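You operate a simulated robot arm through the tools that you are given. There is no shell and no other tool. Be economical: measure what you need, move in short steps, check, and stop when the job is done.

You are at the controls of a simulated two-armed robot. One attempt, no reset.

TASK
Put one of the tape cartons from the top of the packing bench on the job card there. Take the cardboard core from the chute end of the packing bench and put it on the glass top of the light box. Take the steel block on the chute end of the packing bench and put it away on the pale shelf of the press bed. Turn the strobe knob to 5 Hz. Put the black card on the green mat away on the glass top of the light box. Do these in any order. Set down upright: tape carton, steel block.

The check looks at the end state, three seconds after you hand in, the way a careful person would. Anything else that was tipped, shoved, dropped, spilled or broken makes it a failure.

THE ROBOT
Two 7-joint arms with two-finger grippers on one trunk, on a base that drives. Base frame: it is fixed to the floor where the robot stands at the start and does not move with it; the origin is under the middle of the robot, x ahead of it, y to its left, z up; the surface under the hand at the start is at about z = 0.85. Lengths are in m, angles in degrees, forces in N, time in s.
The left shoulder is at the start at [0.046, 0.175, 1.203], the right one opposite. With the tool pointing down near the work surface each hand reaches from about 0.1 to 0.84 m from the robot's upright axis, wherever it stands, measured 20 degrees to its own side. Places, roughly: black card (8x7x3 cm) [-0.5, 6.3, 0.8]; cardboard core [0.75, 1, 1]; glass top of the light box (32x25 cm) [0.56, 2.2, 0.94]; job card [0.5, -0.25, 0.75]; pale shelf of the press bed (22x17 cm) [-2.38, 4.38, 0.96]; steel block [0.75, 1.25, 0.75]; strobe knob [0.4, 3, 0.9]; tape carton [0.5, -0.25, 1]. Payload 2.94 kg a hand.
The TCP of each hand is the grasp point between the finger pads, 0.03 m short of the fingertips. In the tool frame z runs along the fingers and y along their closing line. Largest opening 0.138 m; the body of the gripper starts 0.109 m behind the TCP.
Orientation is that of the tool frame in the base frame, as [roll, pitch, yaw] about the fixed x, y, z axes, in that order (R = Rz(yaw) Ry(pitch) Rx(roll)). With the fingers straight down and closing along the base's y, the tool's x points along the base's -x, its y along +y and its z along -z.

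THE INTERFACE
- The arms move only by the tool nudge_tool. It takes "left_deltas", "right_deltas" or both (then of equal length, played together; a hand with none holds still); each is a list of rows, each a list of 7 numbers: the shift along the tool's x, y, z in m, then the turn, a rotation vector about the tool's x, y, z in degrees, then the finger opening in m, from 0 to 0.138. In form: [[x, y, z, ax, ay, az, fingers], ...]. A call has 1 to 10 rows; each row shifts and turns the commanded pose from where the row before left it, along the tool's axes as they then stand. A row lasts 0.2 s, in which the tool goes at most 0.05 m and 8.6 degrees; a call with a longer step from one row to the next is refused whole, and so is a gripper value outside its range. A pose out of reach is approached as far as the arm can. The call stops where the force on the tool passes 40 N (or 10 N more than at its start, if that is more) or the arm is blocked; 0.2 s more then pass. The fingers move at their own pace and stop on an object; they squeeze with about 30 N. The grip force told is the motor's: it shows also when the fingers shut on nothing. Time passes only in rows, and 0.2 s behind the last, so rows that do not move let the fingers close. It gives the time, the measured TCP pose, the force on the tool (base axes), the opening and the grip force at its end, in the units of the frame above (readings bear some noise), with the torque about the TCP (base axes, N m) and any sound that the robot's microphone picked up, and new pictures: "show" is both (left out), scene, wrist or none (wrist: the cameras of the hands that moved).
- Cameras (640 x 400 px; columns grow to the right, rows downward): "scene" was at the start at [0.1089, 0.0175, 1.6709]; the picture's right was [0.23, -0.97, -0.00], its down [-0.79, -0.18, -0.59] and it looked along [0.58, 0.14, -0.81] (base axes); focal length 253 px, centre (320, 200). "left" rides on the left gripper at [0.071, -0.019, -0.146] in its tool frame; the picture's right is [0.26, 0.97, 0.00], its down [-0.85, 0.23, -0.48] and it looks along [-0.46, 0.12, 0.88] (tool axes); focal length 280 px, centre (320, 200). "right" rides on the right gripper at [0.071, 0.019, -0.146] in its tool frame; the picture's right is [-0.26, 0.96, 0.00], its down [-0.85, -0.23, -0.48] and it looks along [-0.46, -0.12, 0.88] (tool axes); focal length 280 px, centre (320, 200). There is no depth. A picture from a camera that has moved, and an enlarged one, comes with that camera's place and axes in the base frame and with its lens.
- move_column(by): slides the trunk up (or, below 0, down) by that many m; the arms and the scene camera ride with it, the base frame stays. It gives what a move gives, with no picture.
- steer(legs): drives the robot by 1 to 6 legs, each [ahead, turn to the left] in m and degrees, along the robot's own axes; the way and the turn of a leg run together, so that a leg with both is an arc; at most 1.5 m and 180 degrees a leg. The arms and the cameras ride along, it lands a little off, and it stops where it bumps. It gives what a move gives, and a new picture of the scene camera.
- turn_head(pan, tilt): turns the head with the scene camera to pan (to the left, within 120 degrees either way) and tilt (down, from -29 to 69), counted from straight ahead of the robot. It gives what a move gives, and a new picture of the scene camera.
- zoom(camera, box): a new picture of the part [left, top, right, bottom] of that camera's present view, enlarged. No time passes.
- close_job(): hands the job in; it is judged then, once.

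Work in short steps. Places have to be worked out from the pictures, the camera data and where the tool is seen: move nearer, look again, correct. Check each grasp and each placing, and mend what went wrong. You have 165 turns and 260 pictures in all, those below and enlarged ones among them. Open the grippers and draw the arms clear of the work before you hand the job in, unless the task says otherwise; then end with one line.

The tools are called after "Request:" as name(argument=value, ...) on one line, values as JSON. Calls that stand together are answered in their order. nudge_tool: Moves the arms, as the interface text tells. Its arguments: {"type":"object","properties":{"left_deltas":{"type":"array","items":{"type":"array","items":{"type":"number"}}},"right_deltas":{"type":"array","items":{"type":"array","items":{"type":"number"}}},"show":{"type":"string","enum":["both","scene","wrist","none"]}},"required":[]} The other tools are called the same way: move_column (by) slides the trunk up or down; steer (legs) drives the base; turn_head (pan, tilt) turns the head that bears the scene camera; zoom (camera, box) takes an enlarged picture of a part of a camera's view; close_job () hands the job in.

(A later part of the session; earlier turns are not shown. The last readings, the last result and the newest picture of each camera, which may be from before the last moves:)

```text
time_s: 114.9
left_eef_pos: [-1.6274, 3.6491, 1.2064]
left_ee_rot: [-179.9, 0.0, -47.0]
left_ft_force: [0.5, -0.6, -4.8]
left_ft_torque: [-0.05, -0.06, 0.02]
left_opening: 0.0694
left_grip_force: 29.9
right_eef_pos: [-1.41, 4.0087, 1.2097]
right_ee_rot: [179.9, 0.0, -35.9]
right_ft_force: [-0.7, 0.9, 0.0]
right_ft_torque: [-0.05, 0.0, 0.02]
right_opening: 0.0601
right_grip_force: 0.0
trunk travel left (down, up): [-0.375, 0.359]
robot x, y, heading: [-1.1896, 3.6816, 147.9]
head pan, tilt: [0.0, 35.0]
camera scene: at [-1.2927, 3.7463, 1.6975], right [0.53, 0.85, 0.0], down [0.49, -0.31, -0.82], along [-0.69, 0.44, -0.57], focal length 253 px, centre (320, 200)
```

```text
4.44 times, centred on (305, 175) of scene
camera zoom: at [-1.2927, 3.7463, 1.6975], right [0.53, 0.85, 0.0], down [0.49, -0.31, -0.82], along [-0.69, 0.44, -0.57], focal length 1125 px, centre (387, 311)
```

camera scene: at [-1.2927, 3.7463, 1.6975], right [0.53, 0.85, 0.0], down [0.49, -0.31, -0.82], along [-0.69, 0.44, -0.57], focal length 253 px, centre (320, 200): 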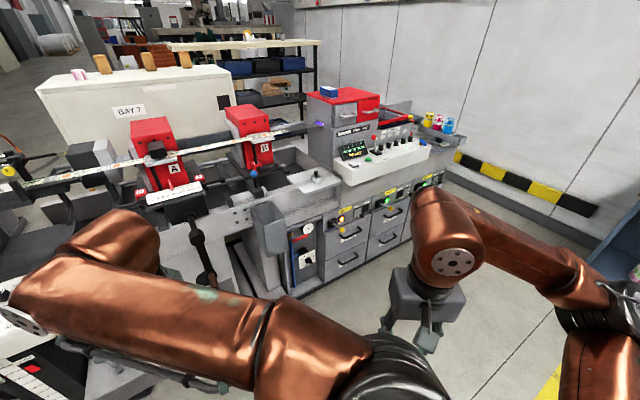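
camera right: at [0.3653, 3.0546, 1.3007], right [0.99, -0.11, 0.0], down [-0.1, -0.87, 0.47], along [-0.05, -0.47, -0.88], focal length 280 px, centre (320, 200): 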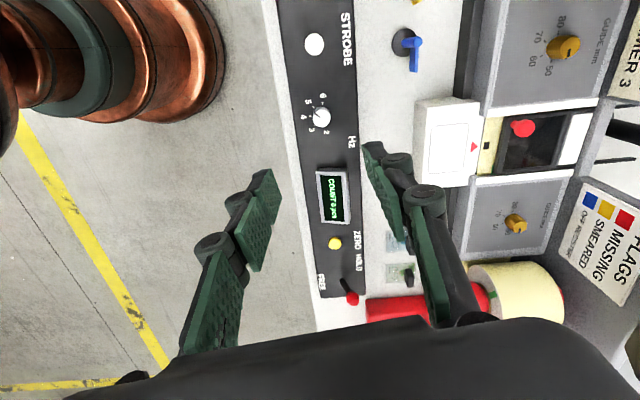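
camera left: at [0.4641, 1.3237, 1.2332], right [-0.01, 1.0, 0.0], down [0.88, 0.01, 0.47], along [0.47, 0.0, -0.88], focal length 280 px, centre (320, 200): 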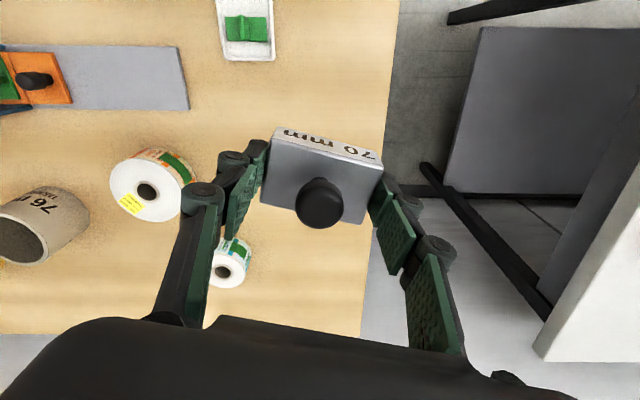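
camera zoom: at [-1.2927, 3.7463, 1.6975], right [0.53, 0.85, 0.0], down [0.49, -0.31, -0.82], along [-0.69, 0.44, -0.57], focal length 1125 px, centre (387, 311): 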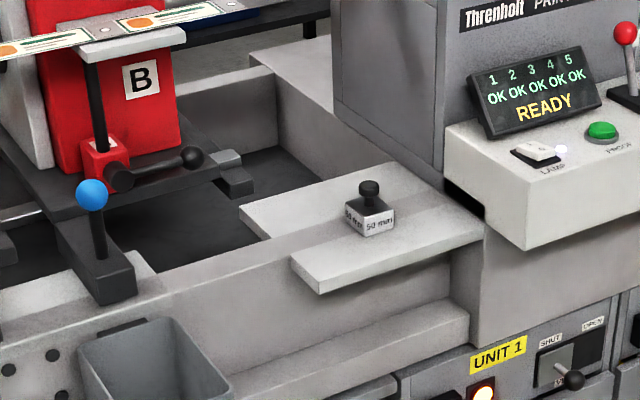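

The pale shelf spans about x -2.49..-2.27, y 4.27..4.51, with a 50 mm block already near its middle. I'll drive to about (-1.58, 4.45) and face -x.

Request:
steer(legs=[[0, -29], [0.87, 0], [0, 61]])

Request:
turn_head(pan=10, tilt=45)

```text
time_s: 123.5
left_eef_pos: [-1.959, 4.1802, 1.2086]
left_ee_rot: [-179.9, 0.1, -17.4]
left_ft_force: [0.2, -0.1, -5.1]
left_ft_torque: [-0.01, -0.07, 0.01]
left_opening: 0.0693
left_grip_force: 29.8
right_eef_pos: [-1.9483, 4.6003, 1.2109]
right_ee_rot: [179.9, 0.0, -6.3]
right_ft_force: [-0.1, 0.4, -0.1]
right_ft_torque: [0.04, 0.01, 0.0]
right_opening: 0.0601
right_grip_force: 0.0
trunk travel left (down, up): [-0.375, 0.359]
robot x, y, heading: [-1.5932, 4.4244, 177.4]
head pan, tilt: [0.0, 35.0]
camera scene: at [-1.7152, 4.4297, 1.6975], right [0.04, 1.0, 0.0], down [0.57, -0.02, -0.82], along [-0.82, 0.03, -0.57], focal length 253 px, centre (320, 200)
```

scene: 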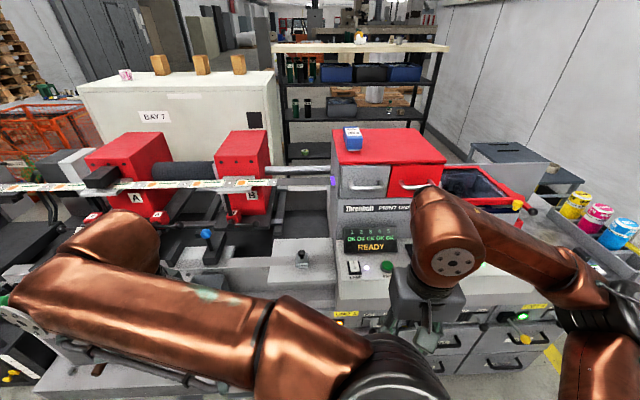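

```text
time_s: 124.2
left_eef_pos: [-1.9581, 4.1801, 1.2085]
left_ee_rot: [-179.9, 0.1, -17.4]
left_ft_force: [-0.3, -0.5, -3.4]
left_ft_torque: [-0.03, 0.0, 0.0]
left_opening: 0.0691
left_grip_force: 29.8
right_eef_pos: [-1.9486, 4.5997, 1.2097]
right_ee_rot: [179.9, 0.1, -6.2]
right_ft_force: [-0.3, -0.9, 0.7]
right_ft_torque: [0.02, 0.0, -0.01]
right_opening: 0.0598
right_grip_force: 0.0
trunk travel left (down, up): [-0.375, 0.359]
robot x, y, heading: [-1.5909, 4.4252, 177.4]
head pan, tilt: [10.0, 45.0]
camera scene: at [-1.7077, 4.4157, 1.6828], right [-0.13, 0.99, 0.0], down [0.7, 0.09, -0.71], along [-0.7, -0.09, -0.71], focal length 253 px, centre (320, 200)
```

scene: 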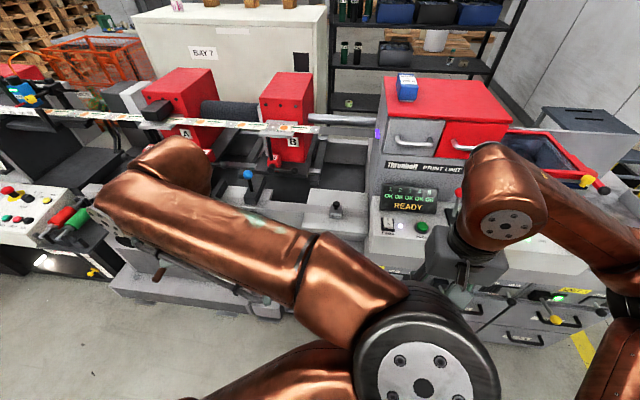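

Request:
zoom(camera="scene", box=[230, 150, 400, 260])

```text
3.64 times, centred on (315, 205) of scene
camera zoom: at [-1.7077, 4.4157, 1.6828], right [-0.13, 0.99, 0.0], down [0.7, 0.09, -0.71], along [-0.7, -0.09, -0.71], focal length 921 px, centre (338, 182)
```

zoom: 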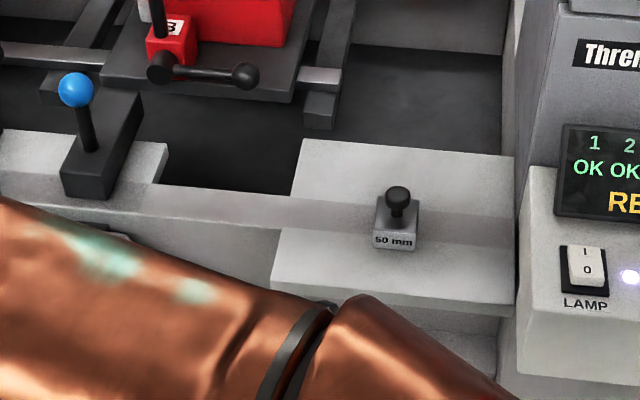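

The shelf is clear. I'll set the 70 mm block at about (-2.375, 4.325), its long axis along x, 3 cm left of the 50 mm one. First I'll turn the left wrist about 107° counter-clockwise.

Request:
nudge_tool(left_deltas=[[0, 0, 0, 0, 0, -8.5, 0.04], [0, 0, 0, 0, 0, -8.5, 0.04], [0, 0, 0, 0, 0, -8.5, 0.04], [0, 0, 0, 0, 0, -8.5, 0.04], [0, 0, 0, 0, 0, -8.5, 0.04], [0, 0, 0, 0, 0, -8.5, 0.04], [0, 0, 0, 0, 0, -8.5, 0.04], [0, 0, 0, 0, 0, -8.5, 0.04], [0, 0, 0, 0, 0, -8.5, 0.04], [0, 0, 0, 0, 0, -8.5, 0.04]], show="none")

Request:
nudge_tool(left_deltas=[[0, 0, 0, 0, 0, -7.5, 0.04], [0, 0, 0, 0, 0, -7.5, 0.04], [0, 0, 0, 0, 0, -7.4, 0.04]], show="both")

```text
time_s: 126.4
left_eef_pos: [-1.9581, 4.181, 1.2076]
left_ee_rot: [180.0, -0.1, 67.6]
left_ft_force: [0.3, 0.2, -4.9]
left_ft_torque: [0.0, -0.01, 0.01]
left_opening: 0.0693
left_grip_force: 30.1
right_eef_pos: [-1.9478, 4.5993, 1.2097]
right_ee_rot: [179.9, 0.0, -6.2]
right_ft_force: [0.1, 0.5, 0.0]
right_ft_torque: [-0.01, -0.01, 0.01]
right_opening: 0.0599
right_grip_force: 0.0
trunk travel left (down, up): [-0.375, 0.359]
robot x, y, heading: [-1.5948, 4.4257, 177.4]
head pan, tilt: [10.0, 45.0]
```

```text
time_s: 127.2
left_eef_pos: [-1.9604, 4.1443, 1.2127]
left_ee_rot: [179.8, -0.1, 90.1]
left_ft_force: [-0.1, 0.2, -3.6]
left_ft_torque: [0.03, -0.01, -0.02]
left_opening: 0.0693
left_grip_force: 29.9
left hand out of reach, approached as far as the arm can: row 1, 2
right_eef_pos: [-1.9499, 4.6003, 1.2089]
right_ee_rot: [180.0, -0.2, -6.3]
right_ft_force: [-0.8, -0.3, -0.6]
right_ft_torque: [0.0, -0.05, -0.02]
right_opening: 0.06
right_grip_force: 0.1
trunk travel left (down, up): [-0.375, 0.359]
robot x, y, heading: [-1.5948, 4.4264, 177.8]
head pan, tilt: [10.0, 45.0]
camera scene: at [-1.7106, 4.4148, 1.6824], right [-0.13, 0.99, 0.0], down [0.7, 0.09, -0.71], along [-0.7, -0.09, -0.71], focal length 253 px, centre (320, 200)
camera left: at [-1.9784, 4.2135, 1.3594], right [0.96, 0.26, 0.0], down [0.23, -0.85, 0.47], along [0.13, -0.46, -0.88], focal length 280 px, centre (320, 200)
```

scene: 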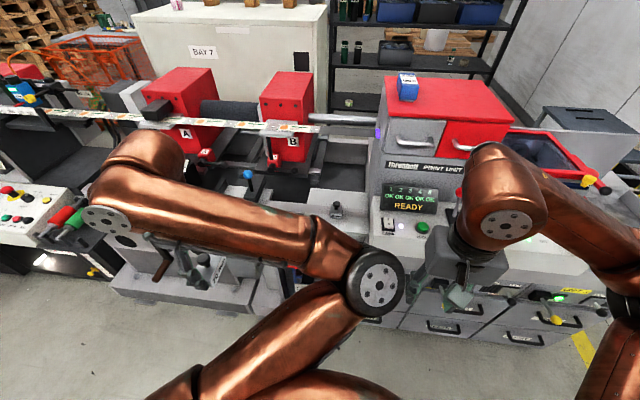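
left: 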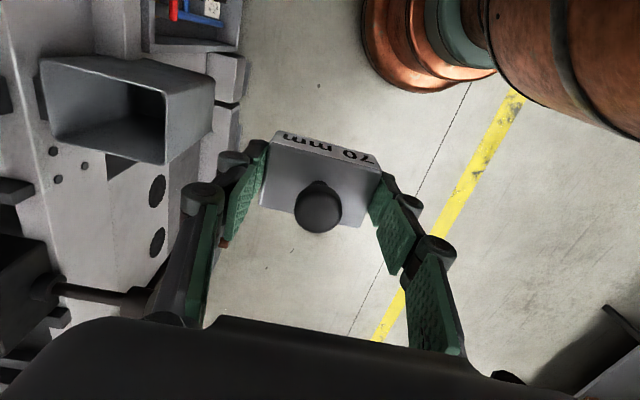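

Yaw is 90° now. I'll carry the block forward over the shelf.

Request:
nudge_tool(left_deltas=[[0.0181, -0.0415, 0.0, 0, 0, 0, 0.04], [0.0181, -0.0415, 0.0, 0, 0, 0, 0.04], [0.0181, -0.0415, 0.0, 0, 0, 0, 0.04], [0.0181, -0.0415, 0.0, 0, 0, 0, 0.04], [0.0181, -0.0415, 0.0, 0, 0, 0, 0.04], [0.0181, -0.0415, 0.0, 0, 0, 0, 0.04], [0.0181, -0.0415, 0.0, 0, 0, 0, 0.04], [0.0181, -0.0415, 0.01, 0, 0, 0, 0.04], [0.0181, -0.0415, 0.015, 0, 0, 0, 0.04], [0.0181, -0.0415, 0.015, 0, 0, 0, 0.04]], show="both")

```text
time_s: 129.4
left_eef_pos: [-2.0351, 4.083, 1.1434]
left_ee_rot: [-180.0, -0.2, 89.9]
left_ft_force: [0.4, -0.5, -4.1]
left_ft_torque: [0.05, -0.02, 0.03]
left_opening: 0.0691
left_grip_force: 29.7
left hand out of reach, approached as far as the arm can: row 1, 2, 3, 4, 5, 6, 7, 8, 9, 10
right_eef_pos: [-1.9487, 4.5997, 1.2087]
right_ee_rot: [179.9, 0.1, -6.1]
right_ft_force: [-0.4, -0.4, 0.0]
right_ft_torque: [-0.02, -0.05, 0.02]
right_opening: 0.0599
right_grip_force: 0.1
trunk travel left (down, up): [-0.375, 0.359]
robot x, y, heading: [-1.5914, 4.4243, 177.4]
head pan, tilt: [10.0, 45.0]
camera scene: at [-1.7086, 4.4148, 1.6826], right [-0.13, 0.99, 0.0], down [0.7, 0.09, -0.71], along [-0.7, -0.09, -0.71], focal length 253 px, centre (320, 200)
camera left: at [-2.0538, 4.1527, 1.2897], right [0.97, 0.26, 0.0], down [0.23, -0.85, 0.47], along [0.12, -0.46, -0.88], focal length 280 px, centre (320, 200)
```

scene: 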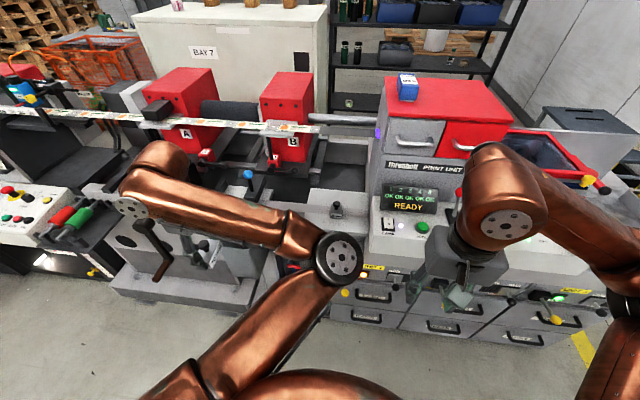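
left: 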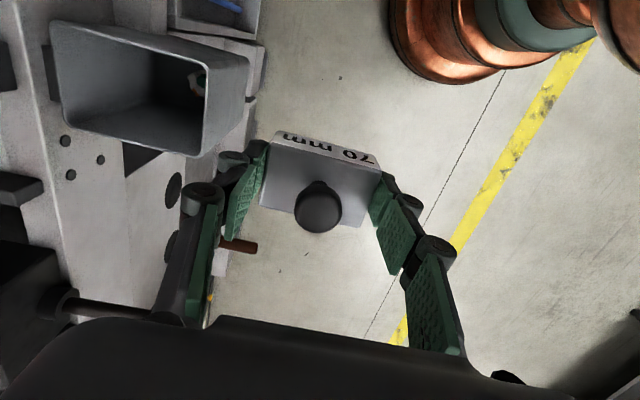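

The wound wrist can't extend from here. I'll unwind about 68°, extend, and only rotate once the hand is over the shelf (the right hand managed this turn at 0.63 m ahead).

Request:
nudge_tool(left_deltas=[[0, 0, 0, 0, 0, 8.5, 0.04], [0, 0, 0, 0, 0, 8.5, 0.04], [0, 0, -0.01, 0, 0, 8.5, 0.04], [0, 0, -0.01, 0, 0, 8.5, 0.04], [0, 0, -0.01, 0, 0, 8.5, 0.04], [0, 0, -0.01, 0, 0, 8.5, 0.04], [0, 0, -0.01, 0, 0, 8.5, 0.04], [0, 0, -0.01, 0, 0, 8.5, 0.04]], right_deltas=[[0, 0, -0.005, 0, 0, 0, 0.06], [0, 0, -0.005, 0, 0, 0, 0.06], [0, 0, -0.005, 0, 0, 0, 0.06], [0, 0, -0.005, 0, 0, 0, 0.06], [0, 0, -0.005, 0, 0, 0, 0.06], [0, 0, -0.005, 0, 0, 0, 0.06], [0, 0, -0.005, 0, 0, 0, 0.06], [0, 0, -0.005, 0, 0, 0, 0.06]], show="none")

Request:
steer(legs=[[0.14, 1]])

```text
time_s: 131.2
left_eef_pos: [-2.0361, 4.0822, 1.2037]
left_ee_rot: [-179.9, 0.0, 21.9]
left_ft_force: [0.2, 0.1, -4.4]
left_ft_torque: [0.01, -0.01, -0.03]
left_opening: 0.0696
left_grip_force: 29.5
right_eef_pos: [-1.9481, 4.5991, 1.2497]
right_ee_rot: [179.9, 0.1, -6.2]
right_ft_force: [0.0, 0.1, 0.0]
right_ft_torque: [-0.01, -0.03, 0.05]
right_opening: 0.0602
right_grip_force: 0.1
trunk travel left (down, up): [-0.375, 0.359]
robot x, y, heading: [-1.5951, 4.4268, 177.4]
head pan, tilt: [10.0, 45.0]
```

```text
time_s: 132.5
left_eef_pos: [-2.159, 4.0798, 1.2086]
left_ee_rot: [-179.7, 0.5, 23.1]
left_ft_force: [0.8, 0.1, -3.3]
left_ft_torque: [0.01, 0.17, 0.02]
left_opening: 0.0691
left_grip_force: 29.7
right_eef_pos: [-2.0813, 4.5975, 1.2531]
right_ee_rot: [179.9, 0.7, -5.1]
right_ft_force: [0.7, 0.2, 1.4]
right_ft_torque: [-0.01, 0.14, 0.01]
right_opening: 0.0599
right_grip_force: 0.1
trunk travel left (down, up): [-0.375, 0.359]
robot x, y, heading: [-1.732, 4.4325, 178.4]
head pan, tilt: [10.0, 45.0]
camera scene: at [-1.8379, 4.4177, 1.6835], right [-0.15, 0.99, 0.0], down [0.7, 0.11, -0.71], along [-0.7, -0.11, -0.7], focal length 253 px, centre (320, 200)
```

scene: 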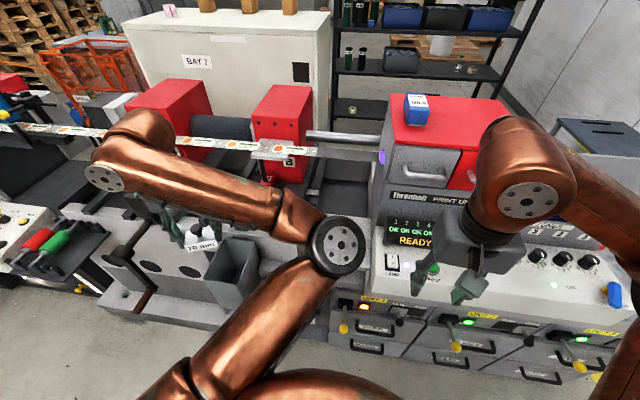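

Now I'll extend the left hand over the shelf at its current yaw.

Request:
nudge_tool(left_deltas=[[-0.0129, -0.0387, 0.006, 0, 0, 0, 0.04], [-0.0129, -0.0387, 0.006, 0, 0, 0, 0.04], [-0.0129, -0.0387, 0.006, 0, 0, 0, 0.04], [-0.0129, -0.0387, 0.006, 0, 0, 0, 0.04], [-0.0129, -0.0387, 0.006, 0, 0, 0, 0.04], [-0.0129, -0.0387, 0.006, 0, 0, 0, 0.04], [-0.0129, -0.0387, 0.006, 0, 0, 0, 0.04], [-0.0129, -0.0387, 0.006, 0, 0, 0, 0.04]], show="both")

```text
time_s: 134.3
left_eef_pos: [-2.3821, 4.325, 1.1562]
left_ee_rot: [-179.9, 0.3, 23.2]
left_ft_force: [-0.1, 0.5, -4.7]
left_ft_torque: [-0.01, -0.04, 0.02]
left_opening: 0.0692
left_grip_force: 30.0
right_eef_pos: [-2.0885, 4.5978, 1.2504]
right_ee_rot: [179.8, 0.2, -5.1]
right_ft_force: [0.3, 0.7, 0.6]
right_ft_torque: [0.03, -0.01, 0.0]
right_opening: 0.0599
right_grip_force: 0.1
trunk travel left (down, up): [-0.375, 0.359]
robot x, y, heading: [-1.7328, 4.4286, 178.8]
head pan, tilt: [10.0, 45.0]
camera scene: at [-1.8489, 4.4192, 1.6825], right [-0.15, 0.99, 0.0], down [0.7, 0.11, -0.71], along [-0.7, -0.11, -0.71], focal length 253 px, centre (320, 200)
camera left: at [-2.3245, 4.3697, 1.3026], right [0.62, -0.78, 0.0], down [-0.69, -0.55, 0.48], along [-0.38, -0.3, -0.88], focal length 280 px, centre (320, 200)
```

scene: 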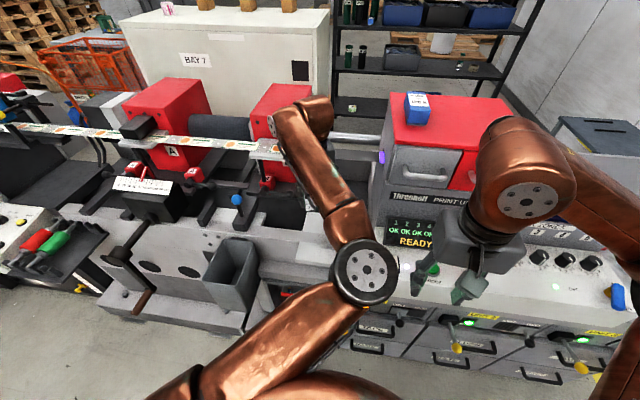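
left: 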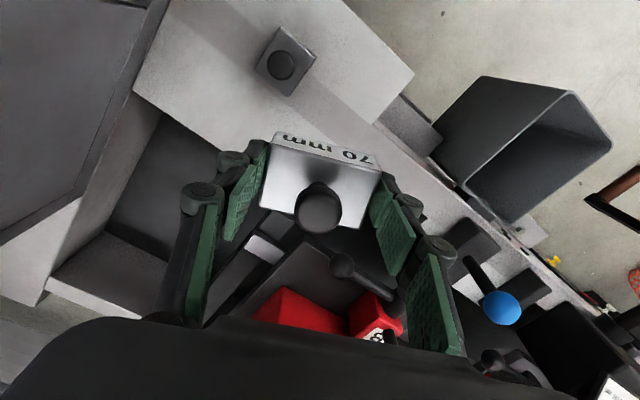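

I'm over the shelf: the 50 mm block is centred at about (-2.358, 4.389) and the shelf's left edge is y≈4.275. I'll rotate the wrist to yaw 90 here.

Request:
nudge_tool(left_deltas=[[0, 0, 0, 0, 0, -8.3, 0.04], [0, 0, 0, 0, 0, -8.3, 0.04], [0, 0, 0, 0, 0, -8.3, 0.04], [0, 0, 0, 0, 0, -8.3, 0.04], [0, 0, 0, 0, 0, -8.4, 0.04], [0, 0, 0, 0, 0, -8.4, 0.04], [0, 0, 0, 0, 0, -8.4, 0.04], [0, 0, 0, 0, 0, -8.4, 0.04]], show="wrist")

```text
time_s: 136.1
left_eef_pos: [-2.3162, 4.2164, 1.1572]
left_ee_rot: [179.5, 0.1, 53.7]
left_ft_force: [-0.5, -0.2, -4.3]
left_ft_torque: [0.04, -0.01, 0.01]
left_opening: 0.0693
left_grip_force: 30.5
left hand out of reach, approached as far as the arm can: row 2, 3, 4, 5, 6, 7, 8
right_eef_pos: [-2.0866, 4.5954, 1.251]
right_ee_rot: [179.9, 0.2, -5.1]
right_ft_force: [0.4, -0.6, 0.2]
right_ft_torque: [0.07, -0.04, -0.02]
right_opening: 0.0602
right_grip_force: 0.0
trunk travel left (down, up): [-0.375, 0.359]
robot x, y, heading: [-1.7337, 4.4287, 178.6]
head pan, tilt: [10.0, 45.0]
camera left: at [-2.2891, 4.285, 1.3031], right [0.93, -0.36, 0.01], down [-0.32, -0.82, 0.48], along [-0.17, -0.45, -0.88], focal length 280 px, centre (320, 200)
```

left: 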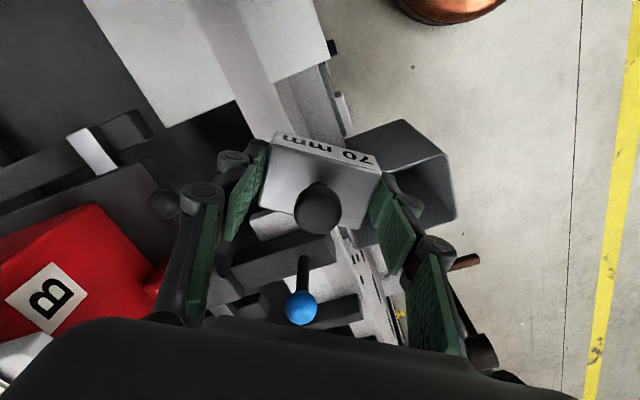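

The wrist limit blocks that. Instead I'll unwind to yaw ≈0 and place the block behind the 50 mm one: long axis along y, centre about (-2.435, 4.345), where there is 10 cm of free depth.

Request:
nudge_tool(left_deltas=[[0, 0, 0, 0, 0, 8.6, 0.04], [0, 0, 0, 0, 0, 8.6, 0.04], [0, 0, 0, 0, 0, 8.6, 0.04], [0, 0, 0, 0, 0, 8.6, 0.04], [0, 0, 0, 0, 0, 8.6, 0.04], [0, 0, 0, 0, 0, 8.6, 0.04], [-0.0298, -0.0322, 0, 0, 0, 0, 0.04], [-0.0298, -0.0322, 0, 0, 0, 0, 0.04], [-0.0298, -0.0322, 0, 0, 0, 0, 0.04], [-0.0298, -0.0322, 0, 0, 0, 0, 0.04]], show="both")

```text
time_s: 138.3
left_eef_pos: [-2.4428, 4.3407, 1.1553]
left_ee_rot: [179.5, -0.5, 2.6]
left_ft_force: [-0.7, -0.1, -3.1]
left_ft_torque: [-0.02, -0.02, 0.0]
left_opening: 0.0694
left_grip_force: 29.8
right_eef_pos: [-2.0883, 4.5976, 1.2495]
right_ee_rot: [179.9, 0.3, -5.1]
right_ft_force: [-0.3, 0.6, 0.8]
right_ft_torque: [-0.03, -0.02, 0.0]
right_opening: 0.06
right_grip_force: 0.0
trunk travel left (down, up): [-0.375, 0.359]
robot x, y, heading: [-1.7328, 4.4289, 178.5]
head pan, tilt: [10.0, 45.0]
camera scene: at [-1.8487, 4.4189, 1.6825], right [-0.15, 0.99, 0.0], down [0.7, 0.11, -0.71], along [-0.7, -0.11, -0.71], focal length 253 px, centre (320, 200)
camera left: at [-2.3732, 4.3638, 1.3014], right [0.31, -0.95, 0.01], down [-0.84, -0.26, 0.47], along [-0.44, -0.15, -0.88], focal length 280 px, centre (320, 200)
```

scene: 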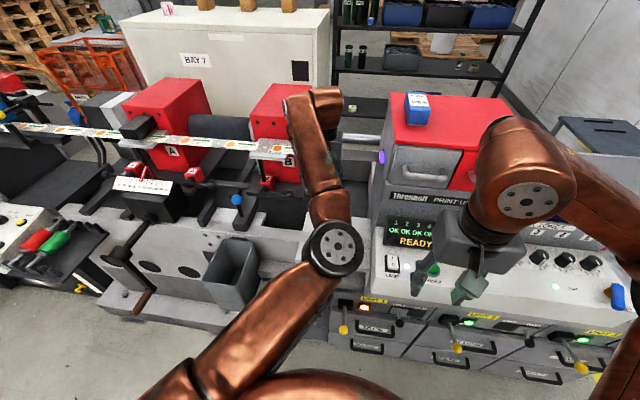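
left: 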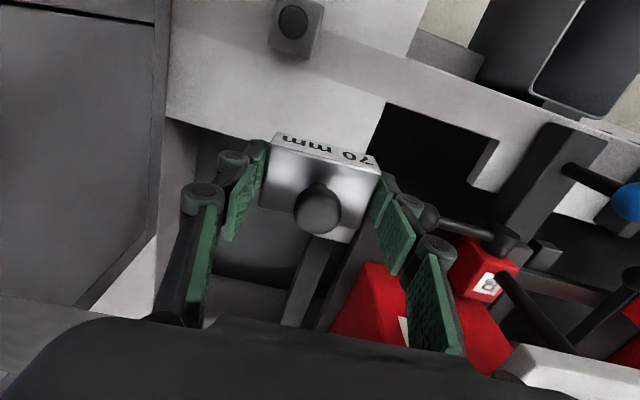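

The geometry is confirmed: shelf back edge x≈-2.488, left edge y≈4.272, 50 mm block x -2.38..-2.33. I'll trim and descend to about 1 cm above contact.

Request:
nudge_tool(left_deltas=[[0.006, -0.005, 0.035, 0, 0, 2, 0.04], [0, 0, 0.04, 0, 0, 0, 0.04], [0, 0, 0.04, 0, 0, 0, 0.04], [0, 0, 0.028, 0, 0, 0, 0.04]], show="wrist")

```text
time_s: 139.3
left_eef_pos: [-2.4329, 4.3431, 1.0131]
left_ee_rot: [179.5, -0.5, 0.5]
left_ft_force: [-0.2, 0.1, -4.8]
left_ft_torque: [0.01, 0.0, 0.02]
left_opening: 0.0694
left_grip_force: 30.4
right_eef_pos: [-2.0893, 4.5962, 1.2508]
right_ee_rot: [179.9, 0.4, -5.1]
right_ft_force: [0.1, -0.2, 0.5]
right_ft_torque: [-0.01, 0.01, -0.02]
right_opening: 0.0601
right_grip_force: 0.0
trunk travel left (down, up): [-0.375, 0.359]
robot x, y, heading: [-1.7326, 4.433, 178.8]
head pan, tilt: [10.0, 45.0]
camera left: at [-2.3616, 4.3641, 1.1594], right [0.27, -0.96, 0.01], down [-0.85, -0.23, 0.47], along [-0.45, -0.14, -0.88], focal length 280 px, centre (320, 200)
```

left: 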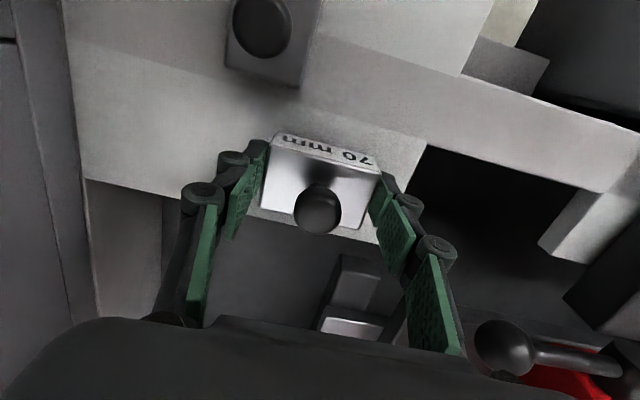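

Request:
nudge_tool(left_deltas=[[0, 0, 0.007, 0, 0, 0, 0.04], [0, 0, 0.004, 0, 0, 0, 0.04], [0, 0, 0.003, 0, 0, 0, 0.04], [0, 0, 0.002, 0, 0, 0, 0.04]], show="none")

```text
time_s: 140.3
left_eef_pos: [-2.4328, 4.3445, 1.0006]
left_ee_rot: [179.4, -0.3, 0.6]
left_ft_force: [-0.1, -0.9, 3.2]
left_ft_torque: [0.22, 0.19, 0.03]
left_opening: 0.0696
left_grip_force: 29.9
right_eef_pos: [-2.0867, 4.5974, 1.2525]
right_ee_rot: [179.8, 0.4, -5.2]
right_ft_force: [-0.4, 0.3, -0.6]
right_ft_torque: [0.03, 0.0, 0.01]
right_opening: 0.0599
right_grip_force: 0.1
trunk travel left (down, up): [-0.375, 0.359]
robot x, y, heading: [-1.7323, 4.4316, 178.6]
head pan, tilt: [10.0, 45.0]
```

Contact is beginning at z≈1.0. I'll lower 2 mm more, then open modestly and rise.

Request:
nudge_tool(left_deltas=[[0, 0, 0.002, 0, 0, 0, 0.04], [0, 0, 0, 0, 0, 0, 0.1], [0, 0, 0, 0, 0, 0, 0.1], [0, 0, 0, 0, 0, 0, 0.1], [0, 0, -0.03, 0, 0, 0, 0.1], [0, 0, -0.04, 0, 0, 0, 0.1], [0, 0, -0.045, 0, 0, 0, 0.1], [0, 0, -0.045, 0, 0, 0, 0.1]], show="wrist")

```text
time_s: 142.1
left_eef_pos: [-2.4348, 4.3448, 1.1569]
left_ee_rot: [179.6, -0.5, 0.6]
left_ft_force: [-0.7, 0.7, 0.3]
left_ft_torque: [-0.04, 0.01, -0.01]
left_opening: 0.1001
left_grip_force: 0.0
right_eef_pos: [-2.0859, 4.596, 1.2513]
right_ee_rot: [179.9, 0.4, -5.1]
right_ft_force: [0.6, 1.0, -0.3]
right_ft_torque: [-0.01, 0.01, 0.02]
right_opening: 0.0602
right_grip_force: 0.0
trunk travel left (down, up): [-0.375, 0.359]
robot x, y, heading: [-1.731, 4.4322, 178.7]
head pan, tilt: [10.0, 45.0]
camera left: at [-2.3653, 4.3656, 1.303], right [0.27, -0.96, 0.01], down [-0.85, -0.23, 0.47], along [-0.45, -0.14, -0.88], focal length 280 px, centre (320, 200)
```

left: 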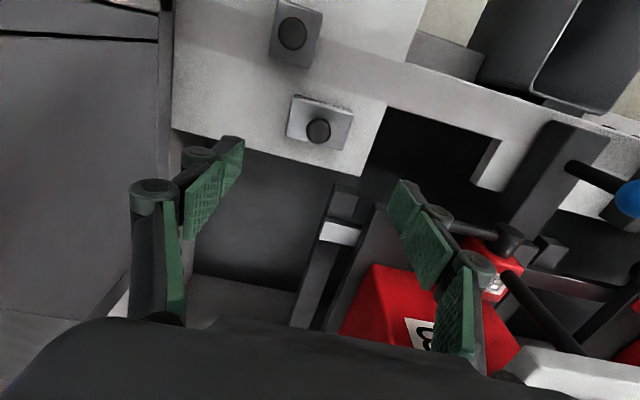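

The block stands on the shelf, clear of the 50 mm one. I'll retract the left hand, back away and head to the green-mat bench at (-0.5, 6.3).

Request:
nudge_tool(left_deltas=[[0.0394, 0.0178, -0.005, 0, 0, 0, 0.1], [0.0394, 0.0178, -0.005, 0, 0, 0, 0.1], [0.0394, 0.0178, -0.005, 0, 0, 0, 0.1], [0.0394, 0.0178, -0.005, 0, 0, 0, 0.1], [0.0394, 0.0178, -0.005, 0, 0, 0, 0.1], [0.0394, 0.0178, -0.005, 0, 0, 0, 0.1], [0.0394, 0.0178, -0.005, 0, 0, 0, 0.1], [0.0394, 0.0178, -0.005, 0, 0, 0, 0.1], [0.0394, 0.0178, -0.005, 0, 0, 0, 0.1]], show="scene")

Request:
zoom(camera="scene", box=[230, 150, 400, 280])

```text
time_s: 144.1
left_eef_pos: [-2.0802, 4.1866, 1.206]
left_ee_rot: [179.5, -0.4, 0.5]
left_ft_force: [-0.1, 1.1, 0.9]
left_ft_torque: [0.04, 0.03, 0.0]
left_opening: 0.1002
left_grip_force: 0.0
right_eef_pos: [-2.0873, 4.5972, 1.2514]
right_ee_rot: [179.9, 0.5, -5.1]
right_ft_force: [0.4, 0.4, 0.2]
right_ft_torque: [0.01, 0.05, 0.01]
right_opening: 0.06
right_grip_force: 0.1
trunk travel left (down, up): [-0.375, 0.359]
robot x, y, heading: [-1.7326, 4.4278, 178.6]
head pan, tilt: [10.0, 45.0]
camera scene: at [-1.8448, 4.4179, 1.6829], right [-0.15, 0.99, 0.0], down [0.7, 0.11, -0.71], along [-0.7, -0.11, -0.71], focal length 253 px, centre (320, 200)
```

scene: 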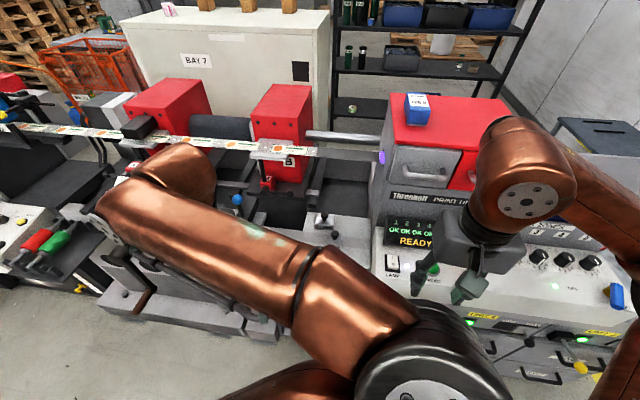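

```text
3.08 times, centred on (315, 215) of scene
camera zoom: at [-1.8448, 4.4179, 1.6829], right [-0.15, 0.99, 0.0], down [0.7, 0.11, -0.71], along [-0.7, -0.11, -0.71], focal length 779 px, centre (335, 154)
```

zoom: 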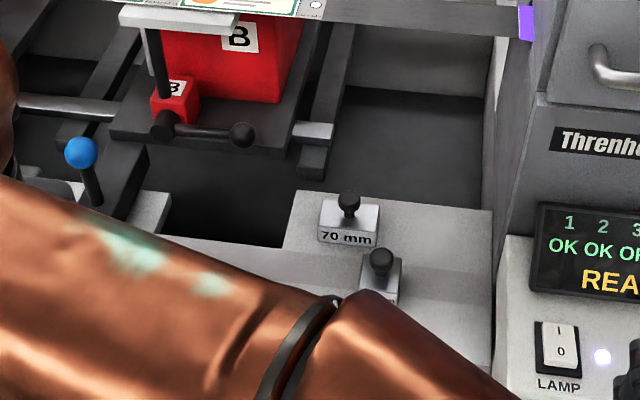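

The shelf looks good. I'll drive toward the mat bench.

Request:
steer(legs=[[-0.5, 0], [0, -123.5], [1.0, 0], [0, 35]])

Request:
turn_head(pan=0, tilt=35)

```text
time_s: 158.8
left_eef_pos: [-0.8471, 5.5584, 1.2049]
left_ee_rot: [179.5, -0.4, -91.1]
left_ft_force: [0.9, 0.4, -0.4]
left_ft_torque: [-0.01, -0.03, -0.02]
left_opening: 0.0999
left_grip_force: 0.1
right_eef_pos: [-0.4374, 5.5497, 1.2521]
right_ee_rot: [179.9, 0.3, -96.8]
right_ft_force: [-0.2, 0.4, -0.1]
right_ft_torque: [0.0, 0.01, 0.02]
right_opening: 0.0597
right_grip_force: 0.1
trunk travel left (down, up): [-0.375, 0.359]
robot x, y, heading: [-0.6147, 5.2014, 87.1]
head pan, tilt: [10.0, 45.0]
camera scene: at [-0.6217, 5.3184, 1.6828], right [0.99, 0.12, 0.0], down [0.08, -0.7, -0.71], along [-0.08, 0.7, -0.71], focal length 253 px, centre (320, 200)
```

scene: 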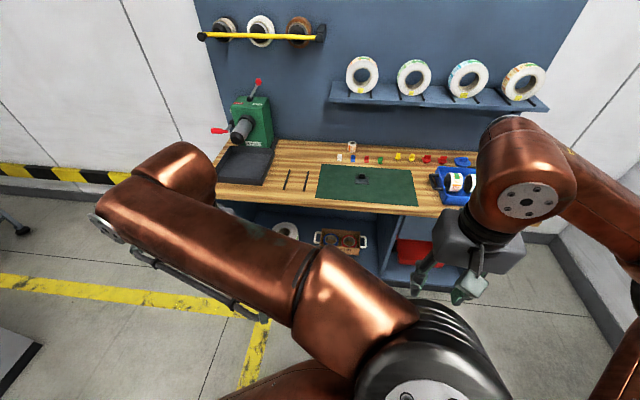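

```text
time_s: 159.5
left_eef_pos: [-0.8472, 5.5583, 1.2047]
left_ee_rot: [179.6, -0.4, -91.2]
left_ft_force: [-0.2, 0.1, 0.6]
left_ft_torque: [-0.01, 0.04, -0.05]
left_opening: 0.1002
left_grip_force: 0.0
right_eef_pos: [-0.4378, 5.5502, 1.2515]
right_ee_rot: [179.9, 0.4, -96.7]
right_ft_force: [0.5, 0.1, 0.4]
right_ft_torque: [0.02, 0.0, 0.01]
right_opening: 0.0603
right_grip_force: 0.0
trunk travel left (down, up): [-0.375, 0.359]
robot x, y, heading: [-0.6159, 5.2037, 86.8]
head pan, tilt: [0.0, 35.0]
camera scene: at [-0.6068, 5.3254, 1.6975], right [1.0, -0.05, 0.0], down [-0.03, -0.57, -0.82], along [0.04, 0.82, -0.57], focal length 253 px, centre (320, 200)
```

scene: 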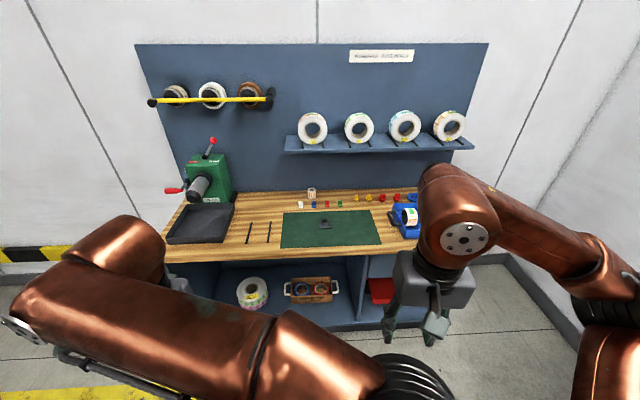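

Request:
zoom(camera="scene", box=[270, 200, 390, 260])

Request:
zoom(camera="scene", box=[300, 210, 350, 240])

```text
5.33 times, centred on (330, 230) of scene
camera zoom: at [-0.6068, 5.3254, 1.6975], right [1.0, -0.05, 0.0], down [-0.03, -0.57, -0.82], along [0.04, 0.82, -0.57], focal length 1350 px, centre (267, 40)
```

zoom: 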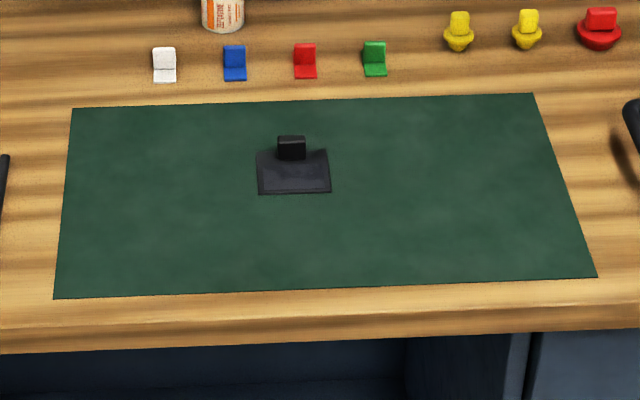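

```text
12.80 times, centred on (325, 225) of scene
camera zoom: at [-0.6068, 5.3254, 1.6975], right [1.0, -0.05, 0.0], down [-0.03, -0.57, -0.82], along [0.04, 0.82, -0.57], focal length 3241 px, centre (256, -120)
```

zoom: 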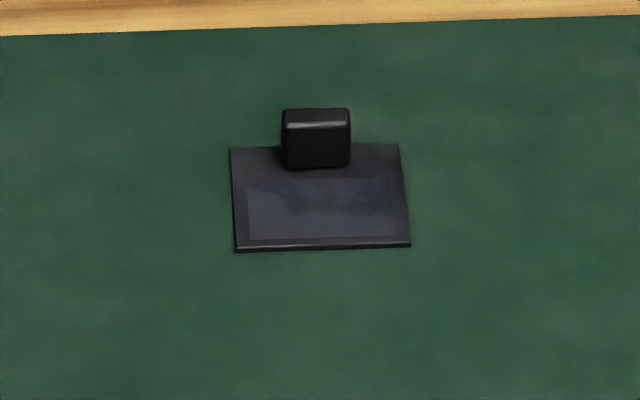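

The black card is about 8x7 cm, flat, with a 3 cm handle block near its back edge. I'll drive 0.5 m closer, look down, and open the right fingers.

Request:
steer(legs=[[0.5, 3]])

Request:
turn_head(pan=-5, tilt=52)

Request:
zoom(camera="right", box=[0, 0, 640, 400])

```text
time_s: 162.4
left_eef_pos: [-0.8556, 6.0426, 1.205]
left_ee_rot: [179.5, -0.5, -87.9]
left_ft_force: [0.0, 0.7, -0.2]
left_ft_torque: [-0.01, 0.04, -0.01]
left_opening: 0.0999
left_grip_force: 0.1
right_eef_pos: [-0.4443, 6.06, 1.2508]
right_ee_rot: [179.9, 0.3, -93.4]
right_ft_force: [0.4, 0.8, 0.4]
right_ft_torque: [-0.01, -0.03, 0.04]
right_opening: 0.0602
right_grip_force: 0.0
trunk travel left (down, up): [-0.375, 0.359]
robot x, y, heading: [-0.602, 5.7015, 90.1]
head pan, tilt: [0.0, 35.0]
camera scene: at [-0.6011, 5.8251, 1.6975], right [1.0, 0.0, 0.0], down [0.0, -0.57, -0.82], along [0.0, 0.82, -0.57], focal length 253 px, centre (320, 200)
```

scene: 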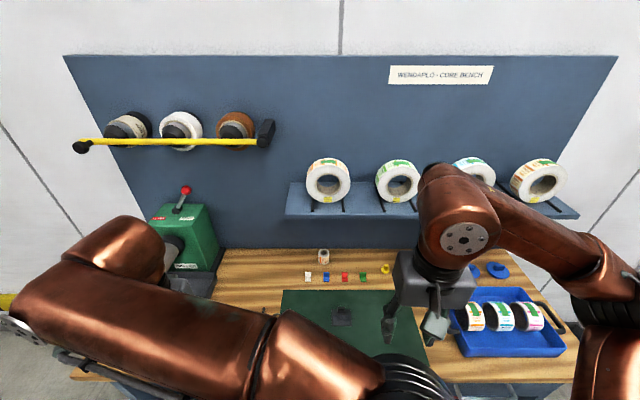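

```text
time_s: 163.2
left_eef_pos: [-0.8543, 6.0413, 1.2056]
left_ee_rot: [179.5, -0.4, -88.0]
left_ft_force: [0.1, 0.3, -0.1]
left_ft_torque: [0.0, 0.0, -0.01]
left_opening: 0.1002
left_grip_force: 0.1
right_eef_pos: [-0.4441, 6.0584, 1.2514]
right_ee_rot: [179.8, 0.4, -93.5]
right_ft_force: [-0.3, 1.0, -0.6]
right_ft_torque: [-0.02, 0.01, 0.03]
right_opening: 0.0599
right_grip_force: 0.1
trunk travel left (down, up): [-0.375, 0.359]
robot x, y, heading: [-0.6047, 5.7003, 90.0]
head pan, tilt: [-5.0, 52.0]
camera scene: at [-0.5945, 5.8107, 1.6733], right [1.0, -0.08, 0.0], down [-0.07, -0.78, -0.62], along [0.05, 0.61, -0.79], focal length 253 px, centre (320, 200)
```

scene: 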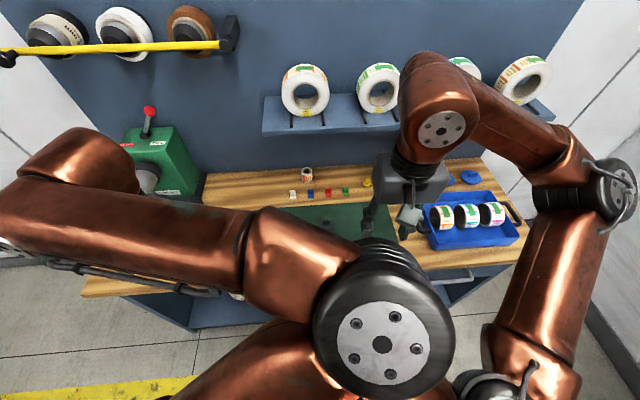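

```text
1.00 times, centred on (320, 200) of right (not enlarged: the box is as wide or as high as the picture)
camera zoom: at [-0.4663, 5.9884, 1.3977], right [-0.95, 0.32, 0.0], down [0.28, 0.83, 0.48], along [0.15, 0.46, -0.88], focal length 280 px, centre (320, 200)
```

zoom: 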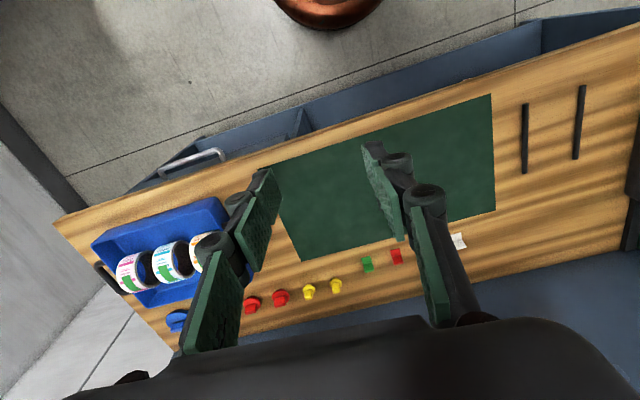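

Two views put the card at about (-0.52, 6.33) with the mat at z≈0.84. I'll move the right hand above it with open fingers and look.

Request:
nudge_tool(right_deltas=[[-0.0351, 0.01225, 0.02, 0, 0, 0, 0.12], [-0.0351, 0.01225, 0.02, 0, 0, 0, 0.12], [-0.0351, 0.01225, 0.02, 0, 0, 0, 0.12], [-0.0351, 0.01225, 0.02, 0, 0, 0, 0.12], [-0.0351, 0.01225, 0.025, 0, 0, 0, 0.12], [-0.0351, 0.01225, 0.025, 0, 0, 0, 0.12], [-0.0351, 0.01225, 0.025, 0, 0, 0, 0.12], [-0.0351, 0.01225, 0.025, 0, 0, -3.4, 0.12]], show="both")

```text
time_s: 165.0
left_eef_pos: [-0.8549, 6.0431, 1.2031]
left_ee_rot: [179.5, -0.5, -88.0]
left_ft_force: [0.6, 1.4, -1.3]
left_ft_torque: [-0.03, -0.04, -0.02]
left_opening: 0.0997
left_grip_force: 0.1
right_eef_pos: [-0.5272, 6.3497, 1.0711]
right_ee_rot: [179.9, 0.4, -90.0]
right_ft_force: [-0.5, 0.7, 0.3]
right_ft_torque: [0.0, -0.04, 0.01]
right_opening: 0.12
right_grip_force: 0.1
trunk travel left (down, up): [-0.375, 0.359]
robot x, y, heading: [-0.6033, 5.7017, 90.2]
head pan, tilt: [-5.0, 52.0]
camera scene: at [-0.5955, 5.8124, 1.673], right [1.0, -0.08, 0.0], down [-0.07, -0.79, -0.61], along [0.05, 0.61, -0.79], focal length 253 px, centre (320, 200)
camera right: at [-0.5445, 6.2773, 1.2174], right [-0.96, 0.26, 0.0], down [0.23, 0.85, 0.48], along [0.12, 0.47, -0.88], focal length 280 px, centre (320, 200)
```

scene: 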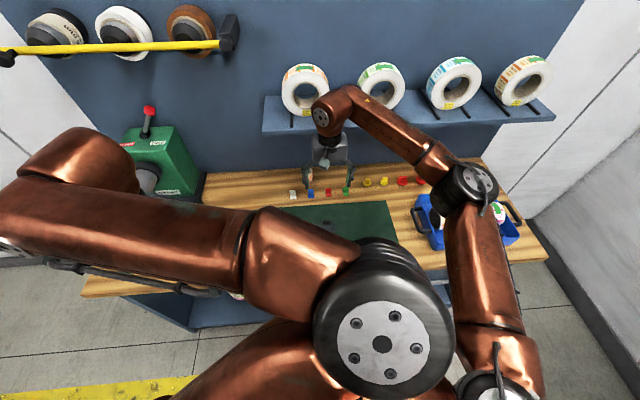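
right: 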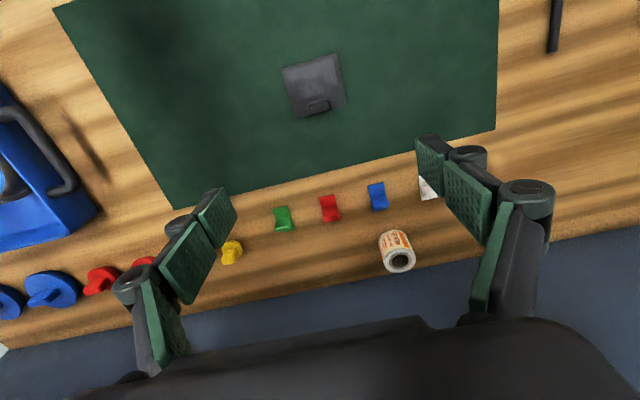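

Request:
zoom(camera="right", box=[270, 40, 370, 130])

```text
4.44 times, centred on (320, 85) of right
camera zoom: at [-0.5445, 6.2773, 1.2174], right [-0.96, 0.26, 0.0], down [0.23, 0.85, 0.48], along [0.12, 0.47, -0.88], focal length 1246 px, centre (320, 711)
```

zoom: 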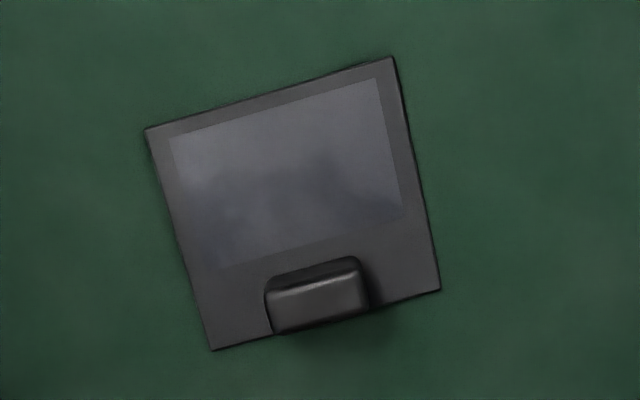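

The handle's top centre is at about (-0.530, 6.340), 2.5 cm wide along x. I'll descend with the fingers at 6 cm to TCP 0.893.

Request:
nudge_tool(right_deltas=[[0.01, 0.003, 0.035, 0, 0, 0, 0.06], [0, 0, 0.045, 0, 0, 0, 0.06], [0, 0, 0.045, 0, 0, 0, 0.06], [0, 0, 0.035, 0, 0, 0, 0.06], [0, 0, 0.015, 0, 0, 0, 0.06]], show="wrist")

```text
time_s: 166.2
left_eef_pos: [-0.8545, 6.0429, 1.2049]
left_ee_rot: [179.4, -0.4, -87.9]
left_ft_force: [-0.5, -0.2, -0.1]
left_ft_torque: [0.0, -0.01, 0.03]
left_opening: 0.0999
left_grip_force: 0.0
right_eef_pos: [-0.5299, 6.3354, 0.8974]
right_ee_rot: [179.7, 0.3, -90.1]
right_ft_force: [-0.1, -0.1, 0.5]
right_ft_torque: [-0.01, 0.0, -0.01]
right_opening: 0.0601
right_grip_force: 0.1
trunk travel left (down, up): [-0.375, 0.359]
robot x, y, heading: [-0.599, 5.7018, 90.3]
head pan, tilt: [-5.0, 52.0]
camera right: at [-0.5472, 6.2638, 1.0438], right [-0.96, 0.26, 0.0], down [0.23, 0.85, 0.48], along [0.12, 0.47, -0.88], focal length 280 px, centre (320, 200)
```

right: 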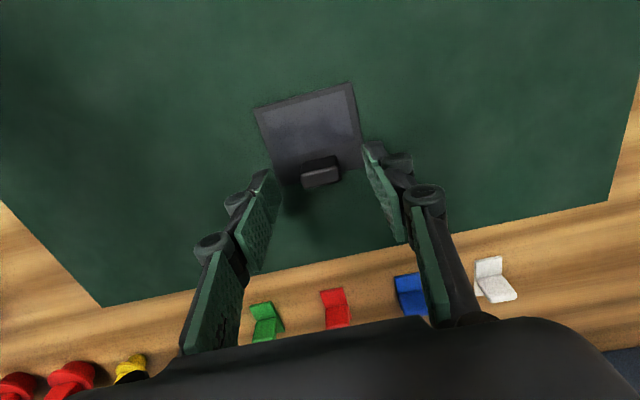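

The handle top may be nearer z≈0.86, so I'll lower carefully another 1.5 cm and shift 4 mm forward.

Request:
nudge_tool(right_deltas=[[-0.004, 0, 0.006, 0, 0, 0, 0.06], [0, 0, 0.005, 0, 0, 0, 0.06], [0, 0, 0.004, 0, 0, 0, 0.06]], show="wrist")

Request:
zoom(camera="right", box=[230, 100, 410, 260])

```text
time_s: 167.0
left_eef_pos: [-0.8547, 6.0419, 1.2053]
left_ee_rot: [179.5, -0.4, -87.9]
left_ft_force: [0.7, 0.4, 0.3]
left_ft_torque: [-0.02, -0.01, -0.02]
left_opening: 0.1
left_grip_force: 0.1
right_eef_pos: [-0.5288, 6.3414, 0.8825]
right_ee_rot: [179.9, 0.4, -90.2]
right_ft_force: [0.2, 0.5, 0.5]
right_ft_torque: [0.01, -0.04, 0.02]
right_opening: 0.0599
right_grip_force: 0.0
trunk travel left (down, up): [-0.375, 0.359]
robot x, y, heading: [-0.6023, 5.6984, 90.6]
head pan, tilt: [-5.0, 52.0]
camera right: at [-0.5467, 6.2699, 1.029], right [-0.96, 0.26, 0.0], down [0.23, 0.85, 0.48], along [0.12, 0.46, -0.88], focal length 280 px, centre (320, 200)
```

right: 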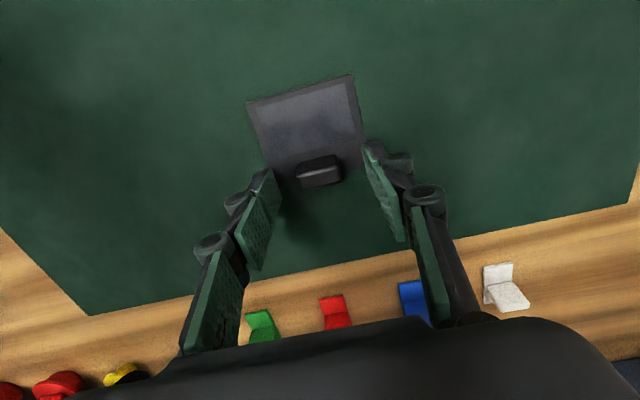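

```text
2.50 times, centred on (320, 180) of right
camera zoom: at [-0.5467, 6.2699, 1.029], right [-0.96, 0.26, 0.0], down [0.23, 0.85, 0.48], along [0.12, 0.46, -0.88], focal length 701 px, centre (320, 250)
```

zoom: 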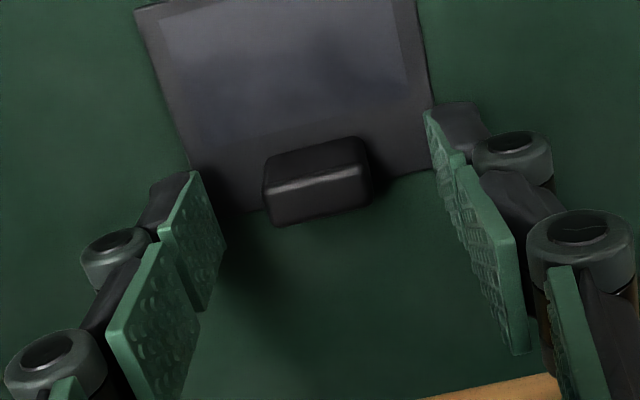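

The scale is consistent with the mat at about 0.845, so the tips are just above the card with good overlap on the handle. I'll trim 3 mm and close.

Request:
nudge_tool(right_deltas=[[0, -0.003, 0, 0, 0, 0, 0.06], [0, 0, 0, 0, 0, 0, 0.005], [0, 0, 0, 0, 0, 0, 0.005], [0, 0, 0, 0, 0, 0, 0.005], [0, 0, 0, 0, 0, 0, 0.005], [0, 0, 0, 0, 0, 0, 0.005]], show="wrist")

```text
time_s: 168.4
left_eef_pos: [-0.8554, 6.0428, 1.2054]
left_ee_rot: [179.5, -0.3, -87.9]
left_ft_force: [0.8, -1.1, 0.2]
left_ft_torque: [0.0, 0.0, 0.0]
left_opening: 0.1
left_grip_force: 0.1
right_eef_pos: [-0.5266, 6.3418, 0.8836]
right_ee_rot: [180.0, 0.3, -90.1]
right_ft_force: [0.4, 0.5, -0.3]
right_ft_torque: [0.0, 0.01, -0.01]
right_opening: 0.0266
right_grip_force: 30.0
trunk travel left (down, up): [-0.375, 0.359]
robot x, y, heading: [-0.6043, 5.7019, 90.2]
head pan, tilt: [-5.0, 52.0]
camera right: at [-0.5437, 6.2693, 1.0297], right [-0.96, 0.26, 0.0], down [0.23, 0.85, 0.48], along [0.12, 0.46, -0.88], focal length 280 px, centre (320, 200)
```

right: 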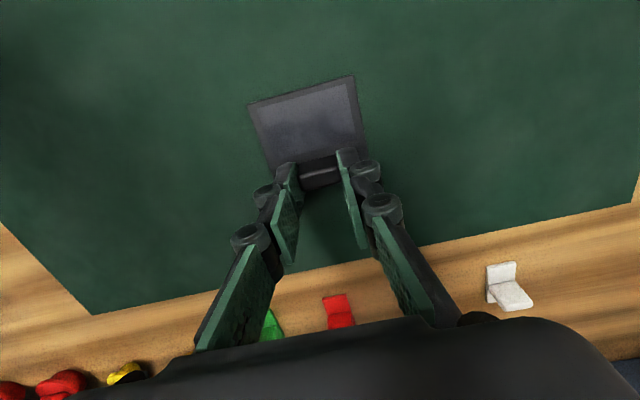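

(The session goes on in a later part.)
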